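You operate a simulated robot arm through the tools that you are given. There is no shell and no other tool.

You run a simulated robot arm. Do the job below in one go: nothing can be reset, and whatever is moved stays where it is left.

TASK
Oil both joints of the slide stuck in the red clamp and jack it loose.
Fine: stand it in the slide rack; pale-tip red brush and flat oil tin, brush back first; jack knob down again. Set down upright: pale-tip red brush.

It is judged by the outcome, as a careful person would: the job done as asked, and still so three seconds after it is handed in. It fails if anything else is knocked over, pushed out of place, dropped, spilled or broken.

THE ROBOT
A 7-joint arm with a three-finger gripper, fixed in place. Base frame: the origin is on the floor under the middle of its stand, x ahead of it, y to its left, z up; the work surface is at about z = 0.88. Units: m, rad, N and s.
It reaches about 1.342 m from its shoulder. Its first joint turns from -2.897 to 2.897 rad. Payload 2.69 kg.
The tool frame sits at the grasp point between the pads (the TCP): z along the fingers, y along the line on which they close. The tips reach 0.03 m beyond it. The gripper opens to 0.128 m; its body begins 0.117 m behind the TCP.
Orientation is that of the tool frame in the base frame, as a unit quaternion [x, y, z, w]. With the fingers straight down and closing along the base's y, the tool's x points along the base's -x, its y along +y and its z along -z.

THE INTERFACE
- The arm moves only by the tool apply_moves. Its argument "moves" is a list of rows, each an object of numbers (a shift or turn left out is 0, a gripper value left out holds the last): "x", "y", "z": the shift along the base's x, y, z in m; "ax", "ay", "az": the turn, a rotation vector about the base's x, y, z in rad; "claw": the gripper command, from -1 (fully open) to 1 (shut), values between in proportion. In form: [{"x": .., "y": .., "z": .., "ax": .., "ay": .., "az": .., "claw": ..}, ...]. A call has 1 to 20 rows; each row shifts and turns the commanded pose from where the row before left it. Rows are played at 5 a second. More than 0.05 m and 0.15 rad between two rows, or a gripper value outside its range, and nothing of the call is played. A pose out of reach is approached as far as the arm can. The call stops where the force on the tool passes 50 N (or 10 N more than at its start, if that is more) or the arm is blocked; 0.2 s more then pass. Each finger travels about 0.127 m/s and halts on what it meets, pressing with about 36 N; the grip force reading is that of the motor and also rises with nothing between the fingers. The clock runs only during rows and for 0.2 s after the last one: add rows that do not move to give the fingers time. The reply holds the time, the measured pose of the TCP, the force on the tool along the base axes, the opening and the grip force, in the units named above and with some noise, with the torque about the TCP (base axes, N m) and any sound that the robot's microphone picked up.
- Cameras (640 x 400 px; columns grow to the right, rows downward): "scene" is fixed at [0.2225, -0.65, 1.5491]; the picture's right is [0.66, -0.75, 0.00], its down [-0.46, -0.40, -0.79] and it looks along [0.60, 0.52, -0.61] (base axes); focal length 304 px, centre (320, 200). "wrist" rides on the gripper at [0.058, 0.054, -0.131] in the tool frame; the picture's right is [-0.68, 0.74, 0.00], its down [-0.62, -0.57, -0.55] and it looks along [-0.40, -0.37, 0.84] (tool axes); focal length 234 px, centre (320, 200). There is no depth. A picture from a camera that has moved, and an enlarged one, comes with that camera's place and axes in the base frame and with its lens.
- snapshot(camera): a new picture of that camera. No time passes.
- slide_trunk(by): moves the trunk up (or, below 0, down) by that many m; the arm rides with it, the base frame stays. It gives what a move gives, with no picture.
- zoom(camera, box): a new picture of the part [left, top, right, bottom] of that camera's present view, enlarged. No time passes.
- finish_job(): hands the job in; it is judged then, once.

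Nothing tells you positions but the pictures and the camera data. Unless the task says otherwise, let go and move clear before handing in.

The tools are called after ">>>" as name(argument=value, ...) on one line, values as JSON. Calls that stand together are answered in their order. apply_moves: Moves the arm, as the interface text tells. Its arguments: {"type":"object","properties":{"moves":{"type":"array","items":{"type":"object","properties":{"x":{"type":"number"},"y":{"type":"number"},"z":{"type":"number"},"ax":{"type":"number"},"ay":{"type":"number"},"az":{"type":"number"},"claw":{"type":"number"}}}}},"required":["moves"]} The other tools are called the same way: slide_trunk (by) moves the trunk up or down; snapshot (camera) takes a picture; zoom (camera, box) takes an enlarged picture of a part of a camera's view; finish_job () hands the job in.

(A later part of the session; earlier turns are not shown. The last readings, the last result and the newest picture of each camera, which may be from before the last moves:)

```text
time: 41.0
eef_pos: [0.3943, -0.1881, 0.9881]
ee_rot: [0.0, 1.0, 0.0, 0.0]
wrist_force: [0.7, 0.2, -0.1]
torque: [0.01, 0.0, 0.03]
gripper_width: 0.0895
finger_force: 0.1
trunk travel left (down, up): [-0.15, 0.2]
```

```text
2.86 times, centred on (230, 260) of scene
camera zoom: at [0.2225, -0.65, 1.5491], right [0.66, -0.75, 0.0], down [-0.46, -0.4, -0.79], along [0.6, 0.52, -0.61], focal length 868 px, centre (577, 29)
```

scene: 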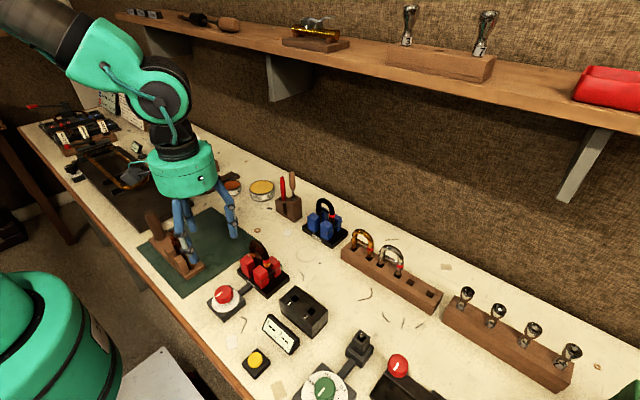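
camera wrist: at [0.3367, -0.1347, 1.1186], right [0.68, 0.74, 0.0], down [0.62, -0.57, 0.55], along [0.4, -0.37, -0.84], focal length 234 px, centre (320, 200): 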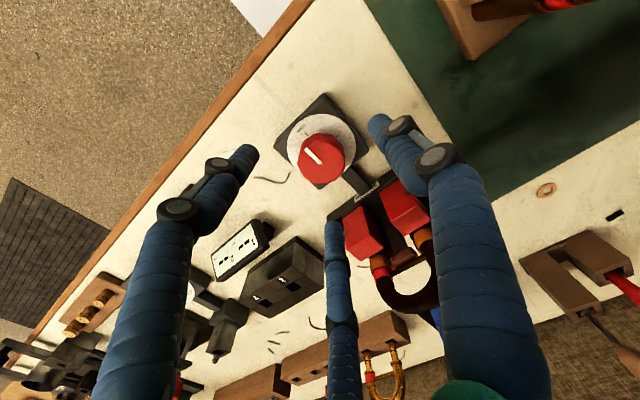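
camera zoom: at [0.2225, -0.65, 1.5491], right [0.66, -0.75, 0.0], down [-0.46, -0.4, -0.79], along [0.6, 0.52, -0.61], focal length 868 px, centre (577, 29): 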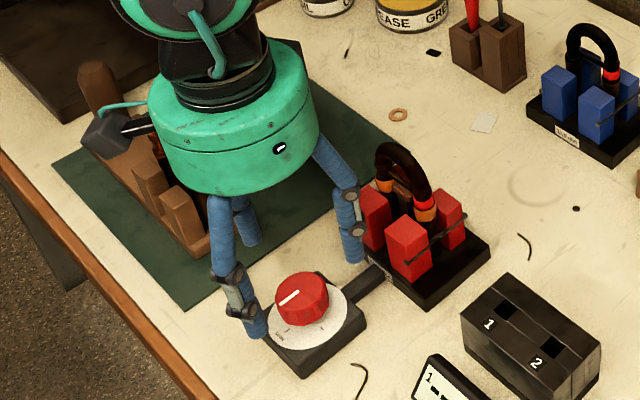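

>>> apply_moves(moves=[{"claw": -0.1}, {"z": -0.02}, {"z": -0.02}, {"z": -0.01}, {}])

>>> snapshot(camera="wrist")

>>> zoom(camera="scene", box=[190, 240, 270, 330])

```text
time: 42.2
eef_pos: [0.3959, -0.1882, 0.9363]
ee_rot: [0.0, 1.0, 0.0, 0.0]
wrist_force: [-0.4, -0.3, 0.0]
torque: [-0.04, -0.01, -0.01]
gripper_width: 0.0704
finger_force: 0.2
trunk travel left (down, up): [-0.15, 0.2]
```

```text
taken
camera wrist: at [0.3371, -0.1344, 1.0682], right [0.68, 0.74, 0.0], down [0.62, -0.57, 0.55], along [0.4, -0.37, -0.84], focal length 234 px, centre (320, 200)
```

wrist: 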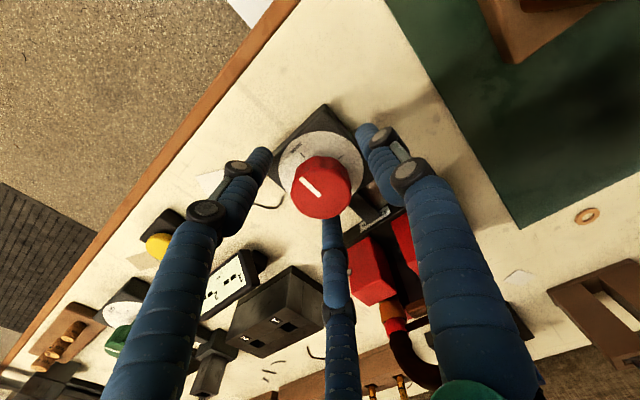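

```text
4.44 times, centred on (230, 285) of scene
camera zoom: at [0.2225, -0.65, 1.5491], right [0.66, -0.75, 0.0], down [-0.46, -0.4, -0.79], along [0.6, 0.52, -0.61], focal length 1351 px, centre (720, -178)
```

zoom: 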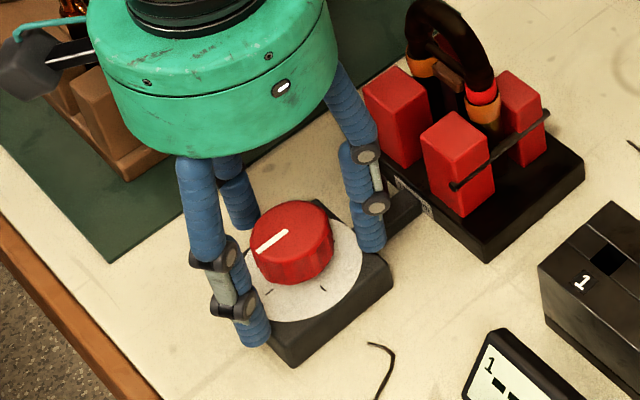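

The three fingers surround the knob just above the dial. I'll close on it and then try a small turn to find the direction.

>>> apply_moves(moves=[{"claw": 0.2}, {"claw": 0.5}, {"claw": 0.6}, {"claw": 0.6}, {}])

>>> zoom(camera="wrist", box=[240, 100, 400, 240])

```text
time: 43.4
eef_pos: [0.3988, -0.1901, 0.9374]
ee_rot: [0.0, 1.0, -0.001, 0.003]
wrist_force: [27.9, -10.7, 3.2]
torque: [-0.4, -1.25, -0.13]
gripper_width: 0.0383
finger_force: 44.7
trunk travel left (down, up): [-0.15, 0.2]
```

```text
2.86 times, centred on (320, 170) of wrist
camera zoom: at [0.3396, -0.1355, 1.0687], right [0.68, 0.74, 0.0], down [0.61, -0.56, 0.55], along [0.41, -0.37, -0.83], focal length 669 px, centre (320, 286)
```

zoom: 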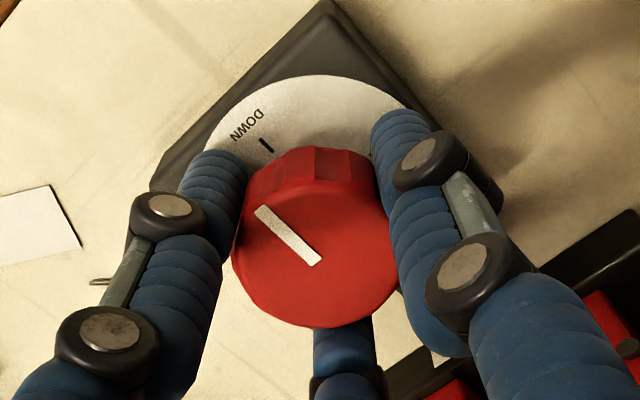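

>>> apply_moves(moves=[{"x": 0.003, "y": -0.001}, {"x": 0.002, "y": -0.001}, {}])

```text
time: 44.2
eef_pos: [0.399, -0.1896, 0.9383]
ee_rot: [-0.001, 1.0, 0.001, -0.001]
wrist_force: [6.2, -13.4, 20.7]
torque: [-0.26, 0.2, -0.18]
gripper_width: 0.0386
finger_force: 45.2
trunk travel left (down, up): [-0.15, 0.2]
```

>>> apply_moves(moves=[{"x": 0.001, "y": -0.002, "z": 0.002}, {}])

```text
time: 44.8
eef_pos: [0.3992, -0.1903, 0.9388]
ee_rot: [0.0, 1.0, 0.001, -0.003]
wrist_force: [11.5, 18.6, -16.0]
torque: [0.44, -0.61, 0.05]
gripper_width: 0.0387
finger_force: 45.2
trunk travel left (down, up): [-0.15, 0.2]
```

>>> apply_moves(moves=[{"x": 0.001, "y": 0.001, "z": -0.001}, {"az": -0.08}, {}])

>>> zoom(camera="scene", box=[190, 240, 280, 330])

>>> zoom(camera="wrist", box=[240, 100, 400, 240])

```text
time: 45.6
eef_pos: [0.3993, -0.1901, 0.9387]
ee_rot: [0.04, 0.999, 0.002, -0.001]
wrist_force: [-33.7, -23.8, -18.2]
torque: [-0.63, 0.82, 0.04]
gripper_width: 0.039
finger_force: 44.9
trunk travel left (down, up): [-0.15, 0.2]
```

```text
4.44 times, centred on (235, 285) of scene
camera zoom: at [0.2225, -0.65, 1.5491], right [0.66, -0.75, 0.0], down [-0.46, -0.4, -0.79], along [0.6, 0.52, -0.61], focal length 1351 px, centre (698, -178)
```

zoom: 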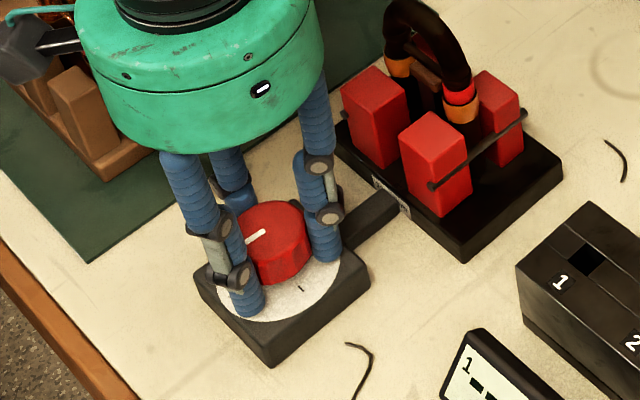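

```text
2.86 times, centred on (320, 170) of wrist
camera zoom: at [0.3454, -0.1317, 1.0694], right [0.73, 0.68, 0.0], down [0.57, -0.61, 0.54], along [0.37, -0.4, -0.84], focal length 669 px, centre (320, 286)
```

zoom: 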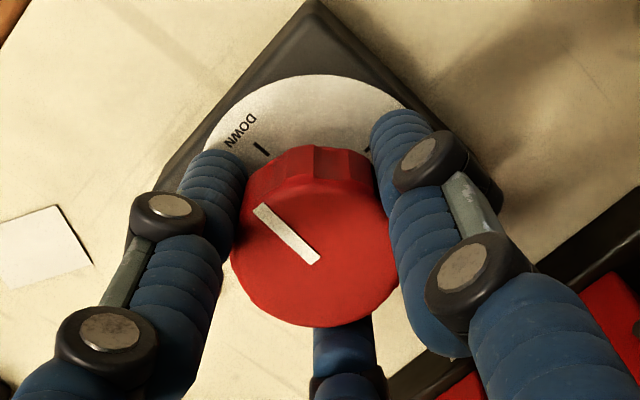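

>>> apply_moves(moves=[{"x": -0.002, "y": -0.0015, "z": 0.001}, {}])

```text
time: 46.2
eef_pos: [0.3999, -0.1898, 0.9393]
ee_rot: [0.04, 0.999, 0.002, -0.002]
wrist_force: [-23.3, 8.2, -32.0]
torque: [0.1, 0.33, -0.08]
gripper_width: 0.039
finger_force: 45.0
trunk travel left (down, up): [-0.15, 0.2]
```

>>> apply_moves(moves=[{"x": -0.0015, "y": 0.0005, "z": -0.002}, {}])

```text
time: 46.8
eef_pos: [0.3987, -0.1905, 0.9403]
ee_rot: [0.04, 0.999, 0.0, 0.001]
wrist_force: [-23.5, 12.6, 3.9]
torque: [1.0, 1.43, -0.12]
gripper_width: 0.039
finger_force: 45.3
trunk travel left (down, up): [-0.15, 0.2]
```

>>> apply_moves(moves=[{"x": -0.001, "y": -0.0005, "az": -0.1}, {"az": -0.1}, {}])

>>> zoom(camera="wrist", box=[240, 100, 400, 240])

>>> zoom(camera="scene", box=[200, 230, 290, 320])

```text
time: 47.5
eef_pos: [0.3992, -0.1904, 0.939]
ee_rot: [0.139, 0.99, 0.0, 0.001]
wrist_force: [1.4, 23.4, 22.6]
torque: [1.36, 0.48, -0.09]
gripper_width: 0.0388
finger_force: 45.3
trunk travel left (down, up): [-0.15, 0.2]
stopped in row 3: the force on the tool passed its limit at 51 N (the readings are from after the stop); the commanded pose is now the measured one
```

```text
2.86 times, centred on (320, 170) of wrist
camera zoom: at [0.3571, -0.1218, 1.07], right [0.85, 0.52, 0.0], down [0.44, -0.71, 0.55], along [0.29, -0.47, -0.84], focal length 669 px, centre (320, 286)
```

zoom: 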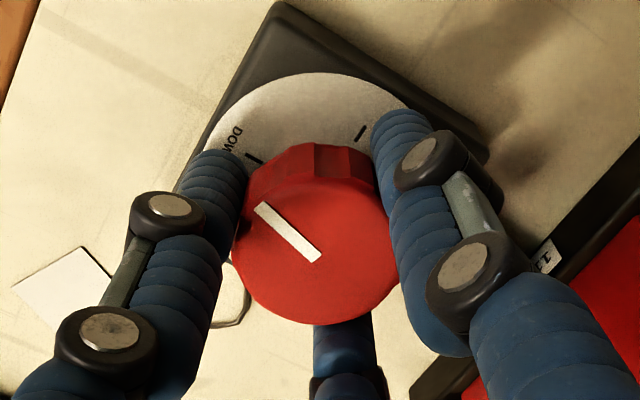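

```text
4.44 times, centred on (245, 275) of scene
camera zoom: at [0.2225, -0.65, 1.5491], right [0.66, -0.75, 0.0], down [-0.46, -0.4, -0.79], along [0.6, 0.52, -0.61], focal length 1351 px, centre (653, -133)
```

zoom: 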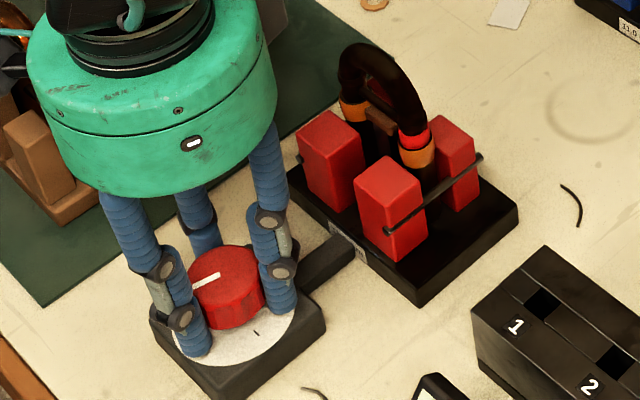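

The knob turns freely clockwise with the hand (about 0.28 rad so far, almost no torque). I'll loosen the squeeze slightly so off-centre forces stay low, and keep turning.

>>> apply_moves(moves=[{"claw": 0.42}, {}, {}])

```text
time: 48.3
eef_pos: [0.3997, -0.19, 0.9385]
ee_rot: [0.139, 0.99, -0.001, 0.001]
wrist_force: [0.0, 35.0, 30.9]
torque: [1.29, 0.3, -0.15]
gripper_width: 0.0387
finger_force: 45.3
trunk travel left (down, up): [-0.15, 0.2]
```

>>> apply_moves(moves=[{"y": 0.0015, "z": 0.002}, {}])

```text
time: 48.9
eef_pos: [0.3997, -0.1894, 0.9384]
ee_rot: [0.14, 0.99, -0.001, 0.0]
wrist_force: [-2.1, 9.6, -11.4]
torque: [-0.51, -0.7, -0.15]
gripper_width: 0.039
finger_force: 44.8
trunk travel left (down, up): [-0.15, 0.2]
```

>>> apply_moves(moves=[{"az": -0.1}, {"az": -0.1}, {}])

```text
time: 49.7
eef_pos: [0.3986, -0.1898, 0.9401]
ee_rot: [0.238, 0.971, 0.0, 0.0]
wrist_force: [4.4, 14.5, -29.1]
torque: [0.14, -0.2, -0.1]
gripper_width: 0.0387
finger_force: 45.3
trunk travel left (down, up): [-0.15, 0.2]
```

>>> apply_moves(moves=[{"z": -0.0015, "y": 0.0005}, {"az": -0.1}, {"az": -0.1}, {"az": -0.1}, {}])

>>> zoom(camera="scene", box=[200, 230, 290, 320])

>>> snapshot(camera="wrist")

```text
time: 50.9
eef_pos: [0.3996, -0.1898, 0.9399]
ee_rot: [0.381, 0.925, -0.001, 0.002]
wrist_force: [-16.4, -9.0, 10.1]
torque: [-0.4, 0.81, -0.13]
gripper_width: 0.0386
finger_force: 45.2
trunk travel left (down, up): [-0.15, 0.2]
```

```text
4.44 times, centred on (245, 275) of scene
camera zoom: at [0.2225, -0.65, 1.5491], right [0.66, -0.75, 0.0], down [-0.46, -0.4, -0.79], along [0.6, 0.52, -0.61], focal length 1351 px, centre (653, -133)
```

zoom: 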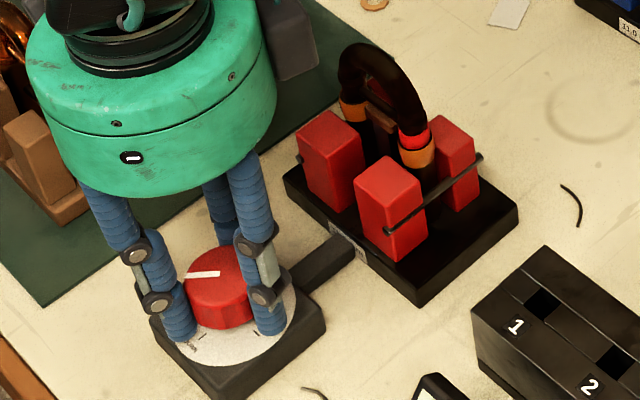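

```text
taken
camera wrist: at [0.3946, -0.1101, 1.07], right [1.0, 0.05, 0.0], down [0.04, -0.83, 0.55], along [0.03, -0.55, -0.84], focal length 234 px, centre (320, 200)
```

wrist: 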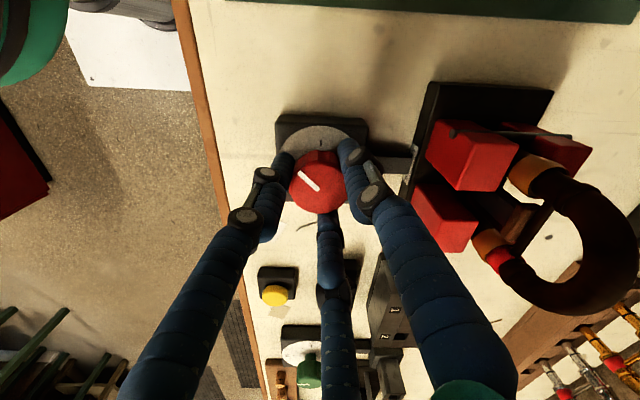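

The pointer is about 45° past DOWN, and the slide has not yet moved. I continue turning clockwise.

>>> apply_moves(moves=[{"x": -0.001}, {"az": -0.1}, {"az": -0.1}, {"az": -0.1}, {"az": -0.1}, {}])

>>> zoom(camera="scene", box=[200, 230, 290, 320])

```text
time: 52.3
eef_pos: [0.3987, -0.1892, 0.9392]
ee_rot: [0.557, 0.831, 0.0, 0.002]
wrist_force: [7.1, 2.5, 6.6]
torque: [0.17, -0.06, -0.07]
gripper_width: 0.0387
finger_force: 44.9
trunk travel left (down, up): [-0.15, 0.2]
```

```text
4.44 times, centred on (245, 275) of scene
camera zoom: at [0.2225, -0.65, 1.5491], right [0.66, -0.75, 0.0], down [-0.46, -0.4, -0.79], along [0.6, 0.52, -0.61], focal length 1351 px, centre (653, -133)
```

zoom: 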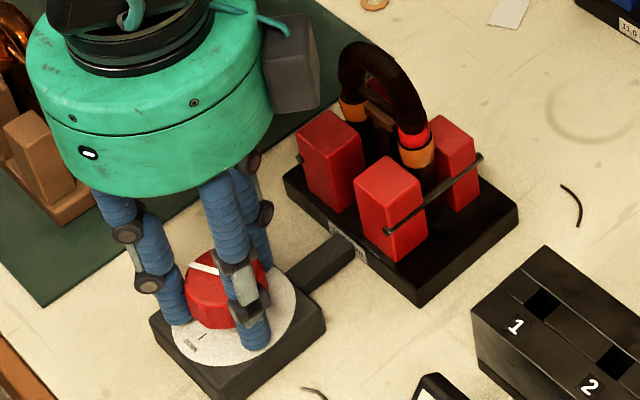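

>>> apply_moves(moves=[{"az": -0.1}, {"az": -0.1}, {"az": -0.1}, {"az": -0.1}, {}])

>>> zoom(camera="scene", box=[200, 230, 290, 320])

>>> snapshot(camera="wrist")

```text
time: 53.5
eef_pos: [0.3992, -0.1908, 0.9381]
ee_rot: [0.71, 0.704, 0.0, 0.001]
wrist_force: [3.2, -9.4, 10.1]
torque: [-0.55, -0.19, -0.1]
gripper_width: 0.0385
finger_force: 44.9
trunk travel left (down, up): [-0.15, 0.2]
```

```text
4.44 times, centred on (245, 275) of scene
camera zoom: at [0.2225, -0.65, 1.5491], right [0.66, -0.75, 0.0], down [-0.46, -0.4, -0.79], along [0.6, 0.52, -0.61], focal length 1351 px, centre (653, -133)
```

zoom: 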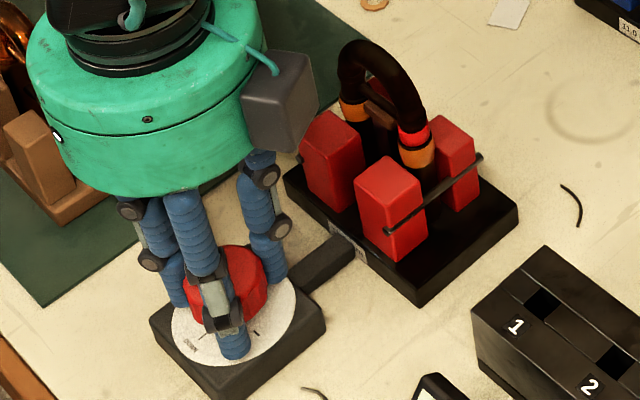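

```text
taken
camera wrist: at [0.4529, -0.1314, 1.07], right [0.73, -0.68, 0.0], down [-0.57, -0.61, 0.55], along [-0.37, -0.4, -0.84], focal length 234 px, centre (320, 200)
```

wrist: 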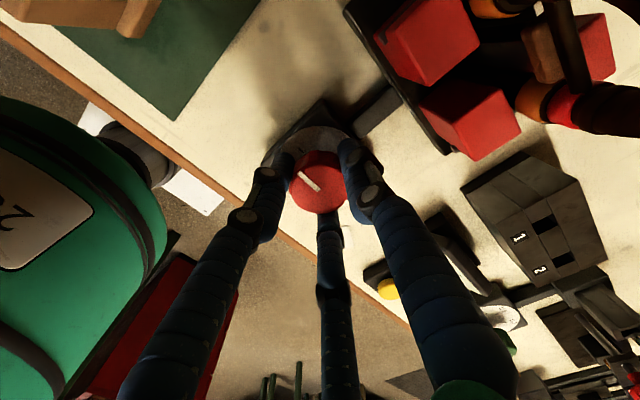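

>>> zoom(camera="scene", box=[235, 230, 290, 300])

>>> apply_moves(moves=[{"az": -0.1}, {"az": -0.1}, {"az": -0.1}, {"az": -0.1}, {}])

>>> zoom(camera="scene", box=[235, 230, 290, 300])

```text
5.71 times, centred on (262, 265) of scene
camera zoom: at [0.2225, -0.65, 1.5491], right [0.66, -0.75, 0.0], down [-0.46, -0.4, -0.79], along [0.6, 0.52, -0.61], focal length 1737 px, centre (649, -171)
```

zoom: 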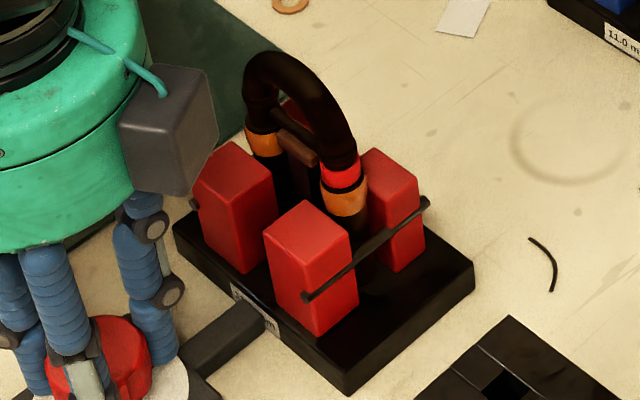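

```text
time: 54.7
eef_pos: [0.3999, -0.1902, 0.9397]
ee_rot: [0.836, 0.548, -0.001, 0.001]
wrist_force: [-3.5, -17.6, 9.0]
torque: [-0.63, 0.12, -0.1]
gripper_width: 0.0387
finger_force: 45.0
trunk travel left (down, up): [-0.15, 0.2]
```

```text
5.71 times, centred on (262, 265) of scene
camera zoom: at [0.2225, -0.65, 1.5491], right [0.66, -0.75, 0.0], down [-0.46, -0.4, -0.79], along [0.6, 0.52, -0.61], focal length 1737 px, centre (649, -171)
```

zoom: 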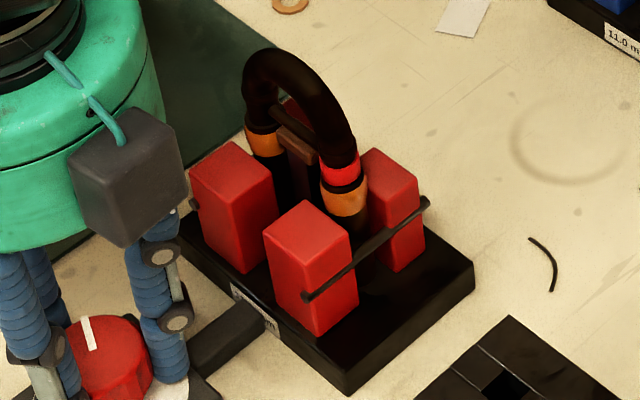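

The bow is visibly rising as I turn, so clockwise jacks it up. I continue turning.

>>> apply_moves(moves=[{"y": -0.0005, "az": -0.1}, {"az": -0.1}, {"az": -0.1}, {"az": -0.1}, {}])

>>> zoom(camera="scene", box=[215, 230, 290, 320])

```text
time: 55.9
eef_pos: [0.3995, -0.1902, 0.9397]
ee_rot: [0.929, 0.371, -0.001, 0.001]
wrist_force: [7.9, 9.0, 10.8]
torque: [0.23, -0.24, -0.07]
gripper_width: 0.0386
finger_force: 45.2
trunk travel left (down, up): [-0.15, 0.2]
```

```text
4.44 times, centred on (252, 275) of scene
camera zoom: at [0.2225, -0.65, 1.5491], right [0.66, -0.75, 0.0], down [-0.46, -0.4, -0.79], along [0.6, 0.52, -0.61], focal length 1351 px, centre (620, -133)
```

zoom: 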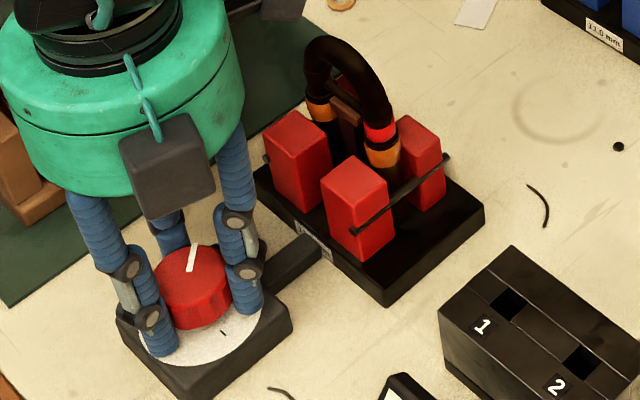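

>>> apply_moves(moves=[{"az": -0.1}, {"az": -0.1}, {"az": -0.1}, {"az": -0.1}, {}])

>>> zoom(camera="scene", box=[215, 230, 290, 320])

```text
time: 57.1
eef_pos: [0.3992, -0.1896, 0.9396]
ee_rot: [0.984, 0.18, -0.001, 0.0]
wrist_force: [10.5, 19.9, 13.3]
torque: [0.54, -0.52, -0.08]
gripper_width: 0.0388
finger_force: 45.0
trunk travel left (down, up): [-0.15, 0.2]
```

```text
4.44 times, centred on (252, 275) of scene
camera zoom: at [0.2225, -0.65, 1.5491], right [0.66, -0.75, 0.0], down [-0.46, -0.4, -0.79], along [0.6, 0.52, -0.61], focal length 1351 px, centre (620, -133)
```

zoom: 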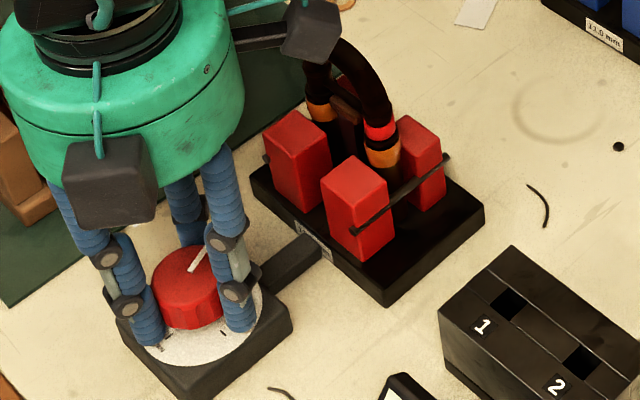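

>>> apply_moves(moves=[{"y": 0.0005, "az": -0.1}, {"az": -0.1}, {"az": -0.1}, {}])

>>> zoom(camera="scene", box=[215, 220, 290, 320])

>>> snapshot(camera="scene")

```text
time: 58.1
eef_pos: [0.3988, -0.1904, 0.9401]
ee_rot: [1.0, 0.031, -0.001, 0.0]
wrist_force: [3.0, 9.3, 14.1]
torque: [0.03, -0.2, -0.14]
gripper_width: 0.0383
finger_force: 44.7
trunk travel left (down, up): [-0.15, 0.2]
```

```text
4.00 times, centred on (252, 270) of scene
camera zoom: at [0.2225, -0.65, 1.5491], right [0.66, -0.75, 0.0], down [-0.46, -0.4, -0.79], along [0.6, 0.52, -0.61], focal length 1216 px, centre (590, -80)
```

zoom: 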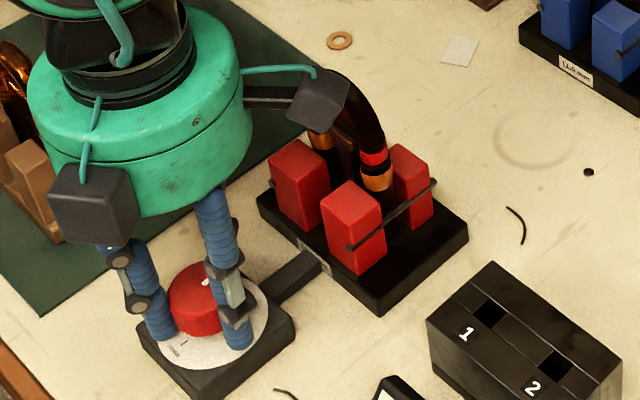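

```text
taken
```

scene: 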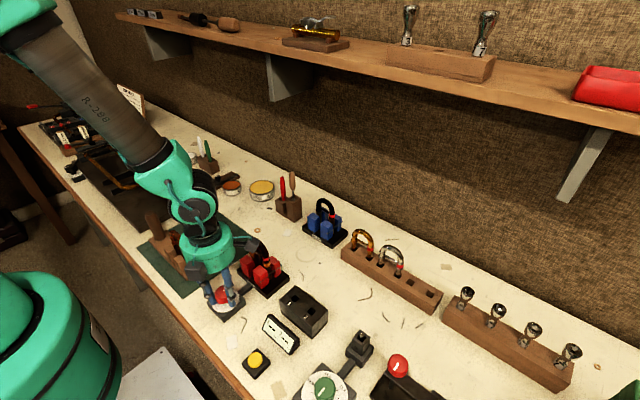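

>>> snapshot(camera="wrist")

>>> zoom(camera="scene", box=[240, 230, 280, 280])

```text
taken
camera wrist: at [0.4605, -0.2398, 1.0698], right [-0.63, -0.78, 0.0], down [-0.65, 0.53, 0.55], along [-0.43, 0.35, -0.84], focal length 234 px, centre (320, 200)
```

wrist: 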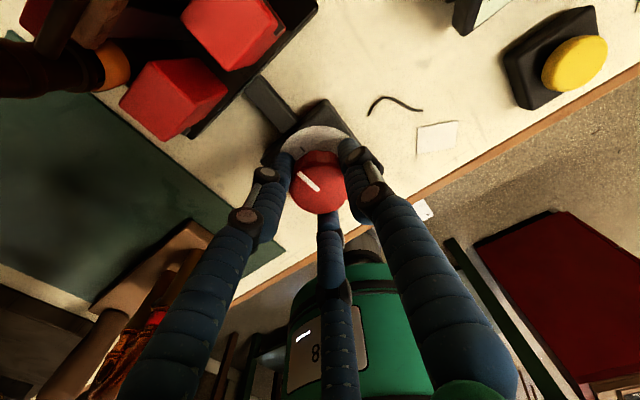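

```text
8.00 times, centred on (260, 255) of scene
camera zoom: at [0.2225, -0.65, 1.5491], right [0.66, -0.75, 0.0], down [-0.46, -0.4, -0.79], along [0.6, 0.52, -0.61], focal length 2432 px, centre (800, -240)
```

zoom: 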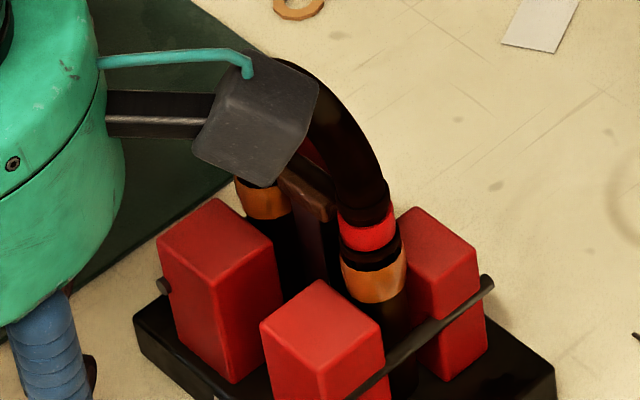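

The slide has risen about 6 mm with a clear gap above the oiled collars. I'll turn a little further in small steps and watch that the wrist still tracks.

>>> apply_moves(moves=[{"az": -0.1}, {"az": -0.1}, {}])

```text
time: 58.9
eef_pos: [0.3989, -0.1897, 0.9383]
ee_rot: [0.998, -0.07, 0.0, 0.0]
wrist_force: [6.3, 1.0, 1.7]
torque: [-0.26, -0.4, -0.11]
gripper_width: 0.0385
finger_force: 45.0
trunk travel left (down, up): [-0.15, 0.2]
```

>>> apply_moves(moves=[{"az": -0.1}, {"az": -0.1}, {"az": -0.1}, {}])

>>> zoom(camera="scene", box=[240, 225, 290, 285])

```text
time: 59.9
eef_pos: [0.4003, -0.1897, 0.9392]
ee_rot: [0.986, -0.169, -0.001, 0.0]
wrist_force: [4.7, -14.7, -5.4]
torque: [-0.63, -0.26, -0.12]
gripper_width: 0.0383
finger_force: 44.9
out of reach, approached as far as the arm can: row 3
trunk travel left (down, up): [-0.15, 0.2]
```

```text
6.67 times, centred on (265, 255) of scene
camera zoom: at [0.2225, -0.65, 1.5491], right [0.66, -0.75, 0.0], down [-0.46, -0.4, -0.79], along [0.6, 0.52, -0.61], focal length 2026 px, centre (687, -167)
```

zoom: 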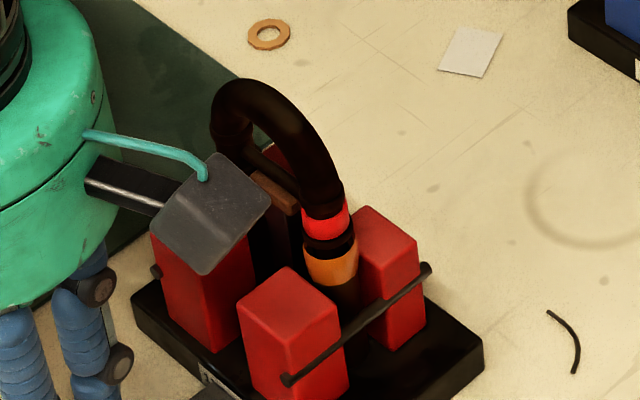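

The wrist reached its limit after about 200° of turn, with the slide raised about 8 mm. I'll release, rotate back around the knob, and regrip for a bit more.

>>> apply_moves(moves=[{"claw": -0.1}, {"claw": -0.1}, {"claw": -0.1}, {"az": 0.14}, {"az": 0.14}, {"az": 0.14}, {"az": 0.14}, {"az": 0.14}, {"az": 0.14}, {"az": 0.14}, {"az": 0.14}, {"az": 0.14}, {"az": 0.14}, {}])

>>> zoom(camera="scene", box=[200, 220, 290, 320])

>>> snapshot(camera="wrist")

```text
time: 62.9
eef_pos: [0.4005, -0.19, 0.9383]
ee_rot: [0.862, 0.506, 0.0, 0.001]
wrist_force: [0.7, 0.6, 0.2]
torque: [0.04, 0.01, -0.01]
gripper_width: 0.0705
finger_force: 0.0
trunk travel left (down, up): [-0.15, 0.2]
```

```text
4.00 times, centred on (245, 270) of scene
camera zoom: at [0.2225, -0.65, 1.5491], right [0.66, -0.75, 0.0], down [-0.46, -0.4, -0.79], along [0.6, 0.52, -0.61], focal length 1216 px, centre (620, -80)
```

zoom: 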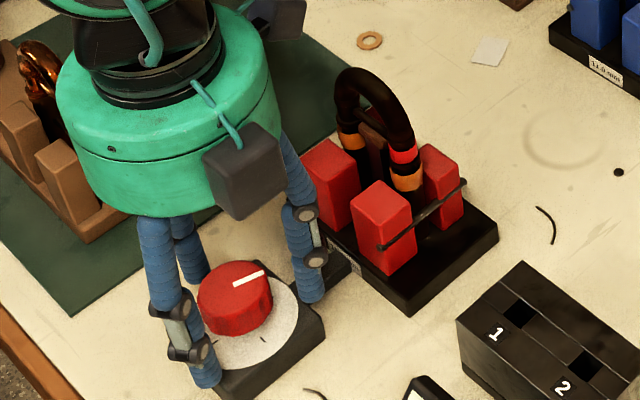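

```text
taken
camera wrist: at [0.4741, -0.1639, 1.0695], right [0.31, -0.95, 0.0], down [-0.79, -0.26, 0.55], along [-0.52, -0.17, -0.84], focal length 234 px, centre (320, 200)
```

wrist: 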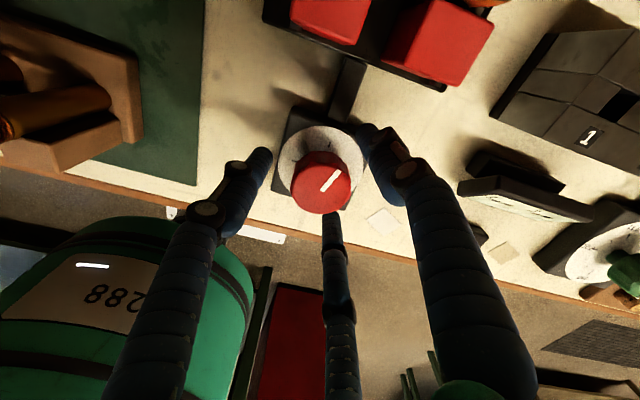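

>>> apply_moves(moves=[{"claw": 0.2}, {"claw": 0.42}, {"claw": 0.42}, {}])

```text
time: 63.9
eef_pos: [0.3989, -0.1903, 0.9389]
ee_rot: [0.862, 0.506, -0.001, 0.0]
wrist_force: [-3.1, -9.1, -0.9]
torque: [-0.41, 0.11, 0.0]
gripper_width: 0.0388
finger_force: 44.7
trunk travel left (down, up): [-0.15, 0.2]
```

>>> apply_moves(moves=[{"az": -0.1}, {"az": -0.1}, {"az": -0.1}, {"az": -0.1}, {"az": -0.1}, {"az": -0.1}, {}])

>>> zoom(camera="scene", box=[200, 220, 290, 320])

```text
time: 65.5
eef_pos: [0.3988, -0.1902, 0.9391]
ee_rot: [0.973, 0.229, -0.001, -0.001]
wrist_force: [3.7, -9.8, -19.0]
torque: [-0.44, -0.4, -0.05]
gripper_width: 0.0391
finger_force: 44.5
trunk travel left (down, up): [-0.15, 0.2]
```

```text
4.00 times, centred on (245, 270) of scene
camera zoom: at [0.2225, -0.65, 1.5491], right [0.66, -0.75, 0.0], down [-0.46, -0.4, -0.79], along [0.6, 0.52, -0.61], focal length 1216 px, centre (620, -80)
```

zoom: 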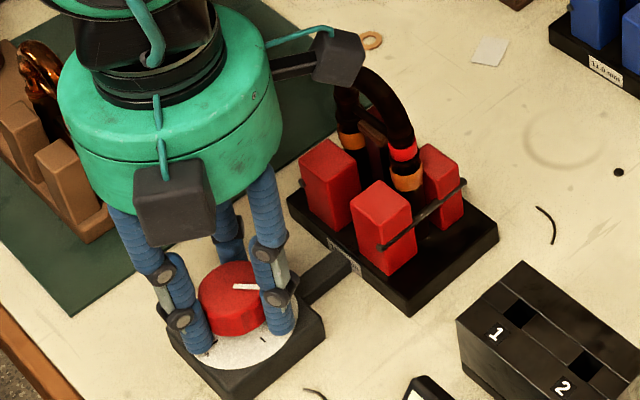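

>>> apply_moves(moves=[{"az": -0.1}, {"az": -0.1}, {"az": -0.1}, {"az": -0.1}, {}])

>>> zoom(camera="scene", box=[200, 220, 290, 320])

```text
time: 66.7
eef_pos: [0.3991, -0.1907, 0.9389]
ee_rot: [1.0, 0.029, -0.001, -0.001]
wrist_force: [-0.6, -10.2, -8.7]
torque: [-0.11, 0.4, -0.12]
gripper_width: 0.039
finger_force: 45.2
trunk travel left (down, up): [-0.15, 0.2]
```

```text
4.00 times, centred on (245, 270) of scene
camera zoom: at [0.2225, -0.65, 1.5491], right [0.66, -0.75, 0.0], down [-0.46, -0.4, -0.79], along [0.6, 0.52, -0.61], focal length 1216 px, centre (620, -80)
```

zoom: 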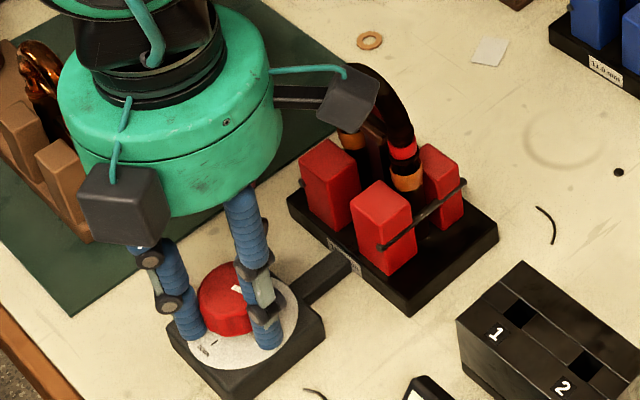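

>>> apply_moves(moves=[{"az": -0.1}, {"az": -0.1}, {"az": -0.08}, {}])

>>> zoom(camera="scene", box=[235, 225, 290, 285])

>>> snapshot(camera="wrist")

```text
time: 67.7
eef_pos: [0.398, -0.1892, 0.9388]
ee_rot: [0.994, -0.109, -0.001, 0.0]
wrist_force: [1.6, -7.6, -16.6]
torque: [-0.26, -0.17, 0.12]
gripper_width: 0.0384
finger_force: 45.0
trunk travel left (down, up): [-0.15, 0.2]
```

```text
6.67 times, centred on (262, 255) of scene
camera zoom: at [0.2225, -0.65, 1.5491], right [0.66, -0.75, 0.0], down [-0.46, -0.4, -0.79], along [0.6, 0.52, -0.61], focal length 2026 px, centre (703, -167)
```

zoom: 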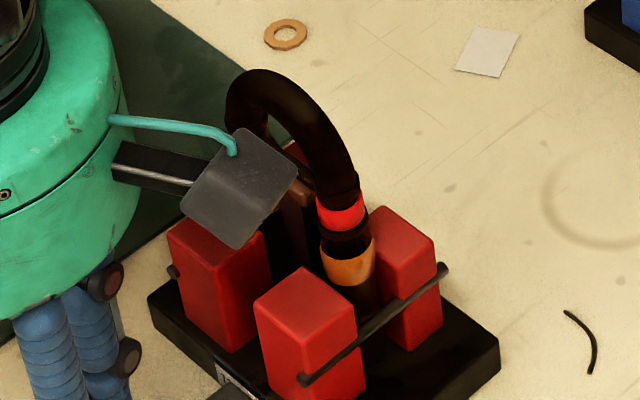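

```text
taken
camera wrist: at [0.4444, -0.2549, 1.0696], right [-0.82, -0.57, 0.0], down [-0.48, 0.69, 0.55], along [-0.32, 0.45, -0.83], focal length 234 px, centre (320, 200)
```

wrist: 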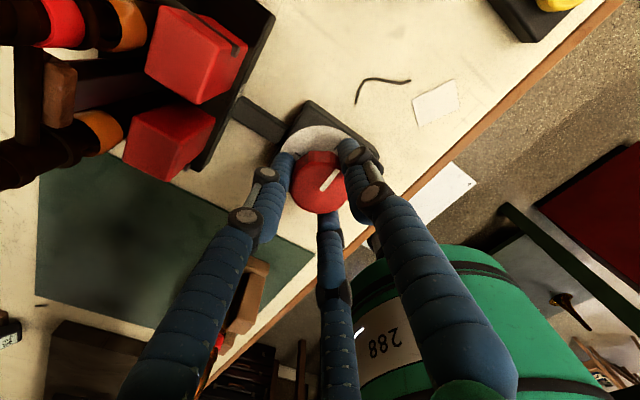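

The turn is now about 273° and the torque just changed sign, so I take it as fully jacked; the slide has risen about a centimetre. I'll release the knob, rise, and rotate the hand to face the slide.

>>> apply_moves(moves=[{"claw": 0}, {"claw": -0.15}, {"claw": -0.15}, {"z": 0.03}, {"z": 0.04}, {"z": 0.04}, {"z": 0.04, "az": 0.13}, {"z": 0.03, "az": 0.14}, {"az": 0.14}, {"az": 0.14}, {"az": 0.14}, {"az": 0.14}, {"az": 0.14}, {"az": 0.14}, {"az": 0.14}, {"az": 0.14}, {"az": 0.14}, {"az": 0.14}, {"az": 0.12}, {}])

>>> snapshot(camera="wrist")

>>> zoom(camera="scene", box=[200, 220, 300, 330])

```text
time: 71.9
eef_pos: [0.3987, -0.1895, 1.1186]
ee_rot: [0.706, 0.708, -0.001, 0.001]
wrist_force: [-0.2, 0.1, 1.3]
torque: [-0.02, 0.02, -0.02]
gripper_width: 0.0735
finger_force: 0.1
trunk travel left (down, up): [-0.15, 0.2]
```

```text
taken
camera wrist: at [0.4522, -0.1298, 1.2492], right [0.74, -0.68, 0.0], down [-0.56, -0.62, 0.55], along [-0.37, -0.41, -0.84], focal length 234 px, centre (320, 200)
```

wrist: 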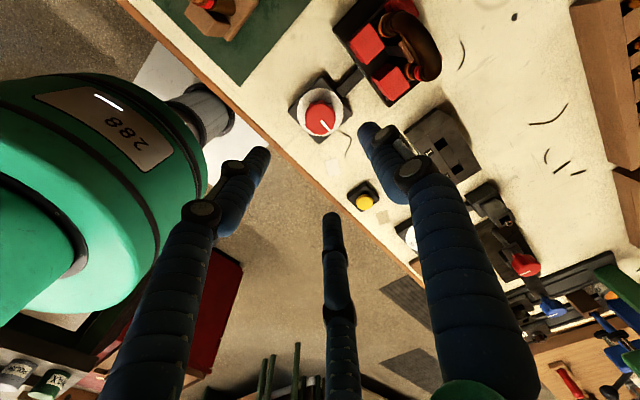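

```text
3.64 times, centred on (250, 275) of scene
camera zoom: at [0.2225, -0.65, 1.5491], right [0.66, -0.75, 0.0], down [-0.46, -0.4, -0.79], along [0.6, 0.52, -0.61], focal length 1105 px, centre (574, -73)
```

zoom: 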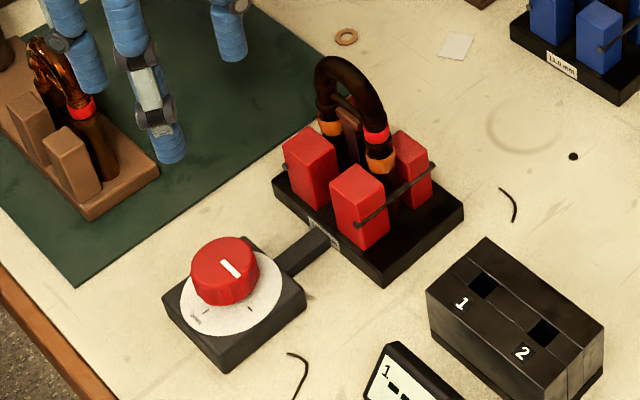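

>>> zoom(camera="scene", box=[235, 230, 290, 290])

>>> zoom(camera="wrist", box=[320, 0, 460, 120])

>>> zoom(camera="scene", box=[340, 215, 450, 315])

```text
6.67 times, centred on (262, 260) of scene
camera zoom: at [0.2225, -0.65, 1.5491], right [0.66, -0.75, 0.0], down [-0.46, -0.4, -0.79], along [0.6, 0.52, -0.61], focal length 2026 px, centre (703, -200)
```

zoom: 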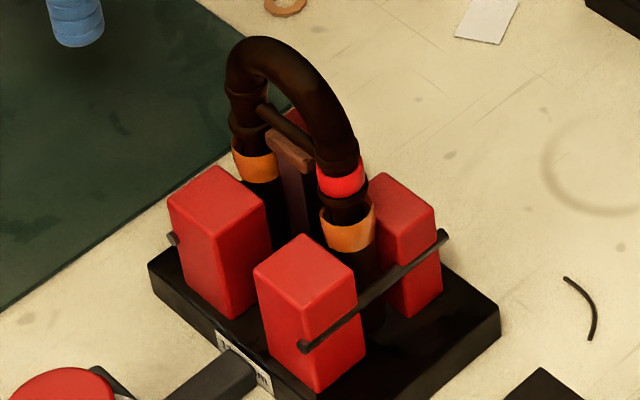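

```text
3.33 times, centred on (390, 60) of wrist
camera zoom: at [0.4522, -0.1298, 1.2492], right [0.74, -0.68, 0.0], down [-0.56, -0.62, 0.55], along [-0.37, -0.41, -0.84], focal length 781 px, centre (87, 667)
```

zoom: 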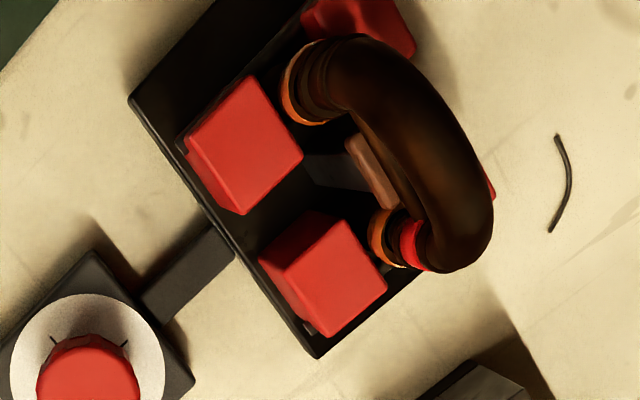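

```text
4.00 times, centred on (395, 265) of scene
camera zoom: at [0.2225, -0.65, 1.5491], right [0.66, -0.75, 0.0], down [-0.46, -0.4, -0.79], along [0.6, 0.52, -0.61], focal length 1216 px, centre (20, -60)
```

zoom: 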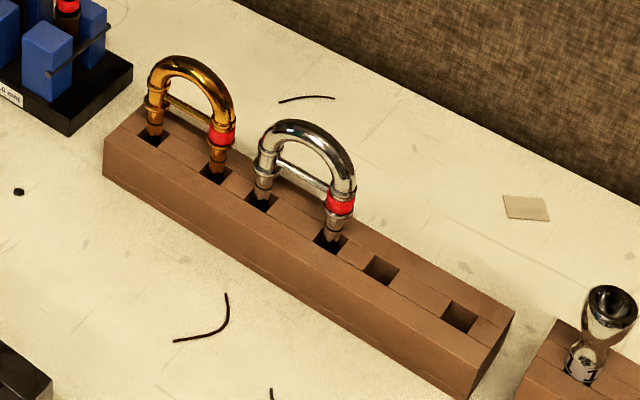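

The jack dial now points 270° round and the slide stands about 1 cm up, with its bow top at z ≈ 1.036 and legs near (0.512, -0.163) and (0.512, -0.214). To grip the bow I want the single finger on the robot side (-x) and the hand leaning back slightly, so I turn the hand half a turn up here.

>>> apply_moves(moves=[{"az": 0.14, "claw": -1}, {"az": 0.145}, {"az": 0.145}, {"az": 0.145}, {"az": 0.145}, {"az": 0.145}, {"az": 0.145}, {"az": 0.145}, {"az": 0.145}, {"az": 0.145}, {"az": 0.145}, {"az": 0.145}, {"az": 0.145}, {"az": 0.145}, {"az": 0.145}, {"az": 0.145}, {"az": 0.145}, {"az": 0.145}, {"az": 0.145}, {"az": 0.145}])

>>> apply_moves(moves=[{"az": 0.145}, {"az": 0.101}, {"z": 0.02, "x": 0.03}, {"x": 0.035}, {"x": 0.03, "ay": -0.07}, {"x": 0.023, "ay": -0.067}, {}])

>>> snapshot(camera="wrist")

>>> snapshot(camera="scene")

```text
time: 76.1
eef_pos: [0.399, -0.189, 1.1186]
ee_rot: [-0.617, 0.787, 0.0, 0.001]
wrist_force: [-0.4, 0.0, 0.7]
torque: [0.01, -0.03, -0.02]
gripper_width: 0.1282
finger_force: 0.1
trunk travel left (down, up): [-0.15, 0.2]
```

```text
time: 77.7
eef_pos: [0.5149, -0.1895, 1.1399]
ee_rot: [0.706, -0.705, 0.047, -0.049]
wrist_force: [0.6, -0.4, 0.2]
torque: [0.0, -0.03, -0.01]
gripper_width: 0.1281
finger_force: 0.1
trunk travel left (down, up): [-0.15, 0.2]
```

```text
taken
camera wrist: at [0.4441, -0.248, 1.2622], right [-0.73, 0.68, -0.1], down [0.48, 0.61, 0.62], along [0.48, 0.41, -0.78], focal length 234 px, centre (320, 200)
```

wrist: 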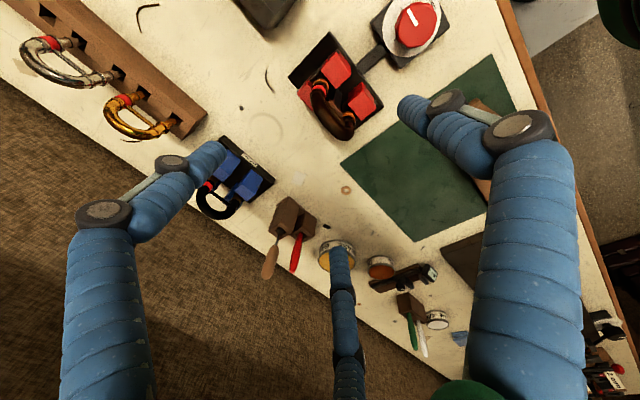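

```text
taken
```

scene: 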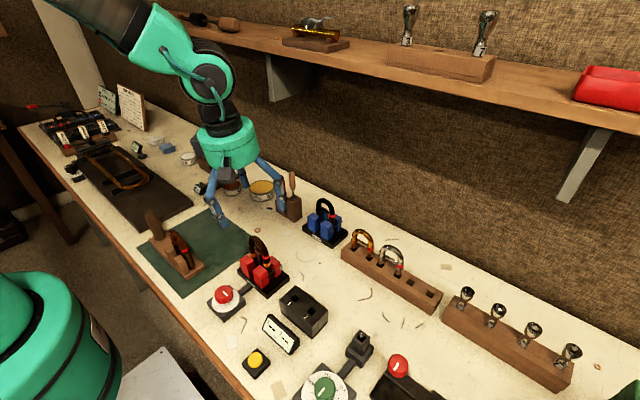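

>>> zoom(camera="wrist", box=[270, 20, 410, 150])

>>> zoom(camera="scene", box=[235, 230, 285, 280])

```text
3.08 times, centred on (340, 85) of wrist
camera zoom: at [0.4441, -0.248, 1.2622], right [-0.73, 0.68, -0.1], down [0.48, 0.61, 0.62], along [0.48, 0.41, -0.78], focal length 720 px, centre (258, 554)
```

zoom: 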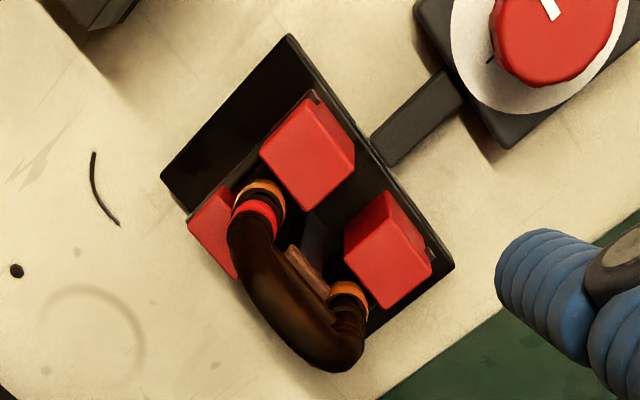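

```text
8.00 times, centred on (260, 255) of scene
camera zoom: at [0.2225, -0.65, 1.5491], right [0.66, -0.75, 0.0], down [-0.46, -0.4, -0.79], along [0.6, 0.52, -0.61], focal length 2432 px, centre (800, -240)
```

zoom: 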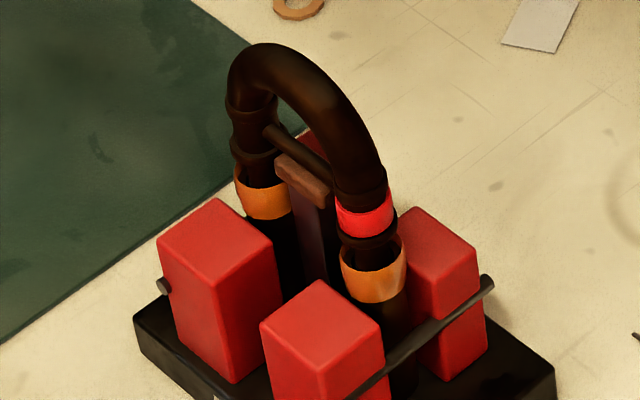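

The hand is placed with the single finger on the robot side, and the apex of the bow is where I expect it (0.5125, -0.189). I descend around the bow.

>>> apply_moves(moves=[{"x": 0.0035, "z": -0.03}, {"z": -0.03}, {"z": -0.025}, {}])

>>> snapshot(camera="wrist")

>>> zoom(camera="scene", box=[200, 170, 320, 310])

```text
time: 78.7
eef_pos: [0.5172, -0.1889, 1.0553]
ee_rot: [-0.705, 0.706, -0.047, 0.049]
wrist_force: [0.3, 0.4, 0.0]
torque: [0.0, 0.0, 0.0]
gripper_width: 0.1282
finger_force: 0.1
trunk travel left (down, up): [-0.15, 0.2]
```

```text
taken
camera wrist: at [0.4459, -0.2479, 1.1772], right [-0.73, 0.68, -0.1], down [0.48, 0.61, 0.62], along [0.48, 0.41, -0.78], focal length 234 px, centre (320, 200)
```

wrist: 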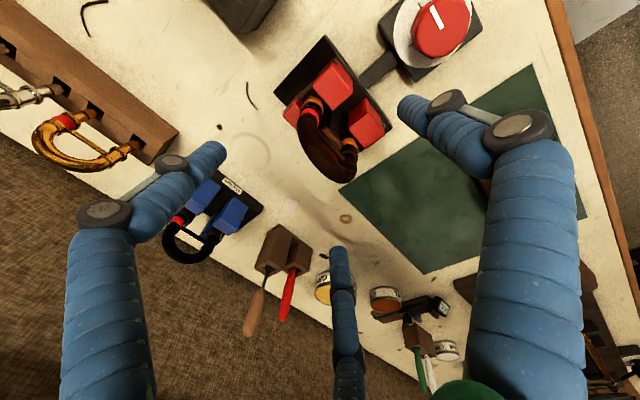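

```text
2.86 times, centred on (260, 240) of scene
camera zoom: at [0.2225, -0.65, 1.5491], right [0.66, -0.75, 0.0], down [-0.46, -0.4, -0.79], along [0.6, 0.52, -0.61], focal length 868 px, centre (491, 86)
```

zoom: 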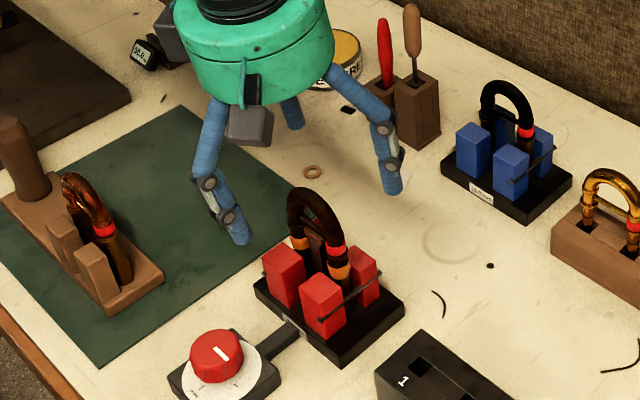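

>>> zoom(camera="wrist", box=[260, 60, 420, 220])

```text
2.50 times, centred on (340, 140) of wrist
camera zoom: at [0.4459, -0.2479, 1.1772], right [-0.73, 0.68, -0.1], down [0.48, 0.61, 0.62], along [0.48, 0.41, -0.78], focal length 585 px, centre (270, 350)
```

zoom: 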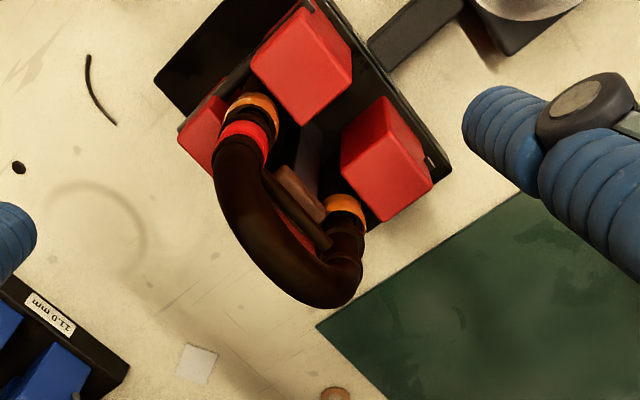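

>>> apply_moves(moves=[{"x": 0.001, "z": -0.017}, {"z": -0.017}, {"claw": -0.4}, {"claw": 0.0}, {}])

>>> zoom(camera="wrist", box=[240, 60, 420, 240])

>>> zoom(camera="scene", box=[210, 190, 310, 300])

```text
time: 79.9
eef_pos: [0.519, -0.1901, 1.0206]
ee_rot: [0.706, -0.705, 0.048, -0.05]
wrist_force: [1.0, 0.8, 0.1]
torque: [-0.01, 0.04, -0.03]
gripper_width: 0.0639
finger_force: 0.1
trunk travel left (down, up): [-0.15, 0.2]
```

```text
2.22 times, centred on (330, 150) of wrist
camera zoom: at [0.448, -0.2486, 1.1424], right [-0.73, 0.68, -0.1], down [0.48, 0.61, 0.62], along [0.48, 0.41, -0.78], focal length 520 px, centre (298, 311)
```

zoom: 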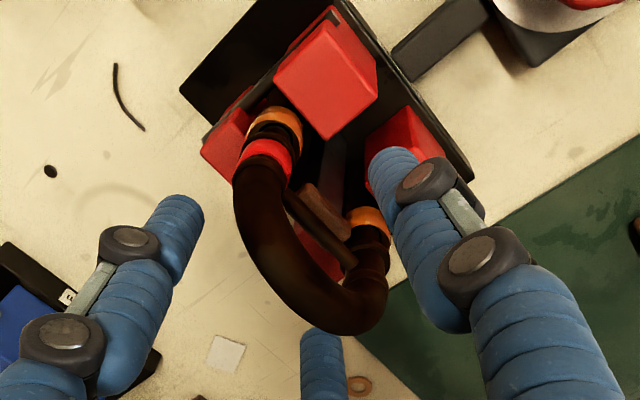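

```text
3.64 times, centred on (260, 245) of scene
camera zoom: at [0.2225, -0.65, 1.5491], right [0.66, -0.75, 0.0], down [-0.46, -0.4, -0.79], along [0.6, 0.52, -0.61], focal length 1105 px, centre (538, 36)
```

zoom: 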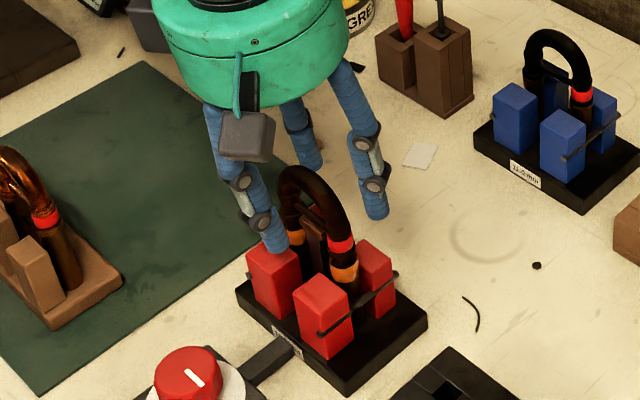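

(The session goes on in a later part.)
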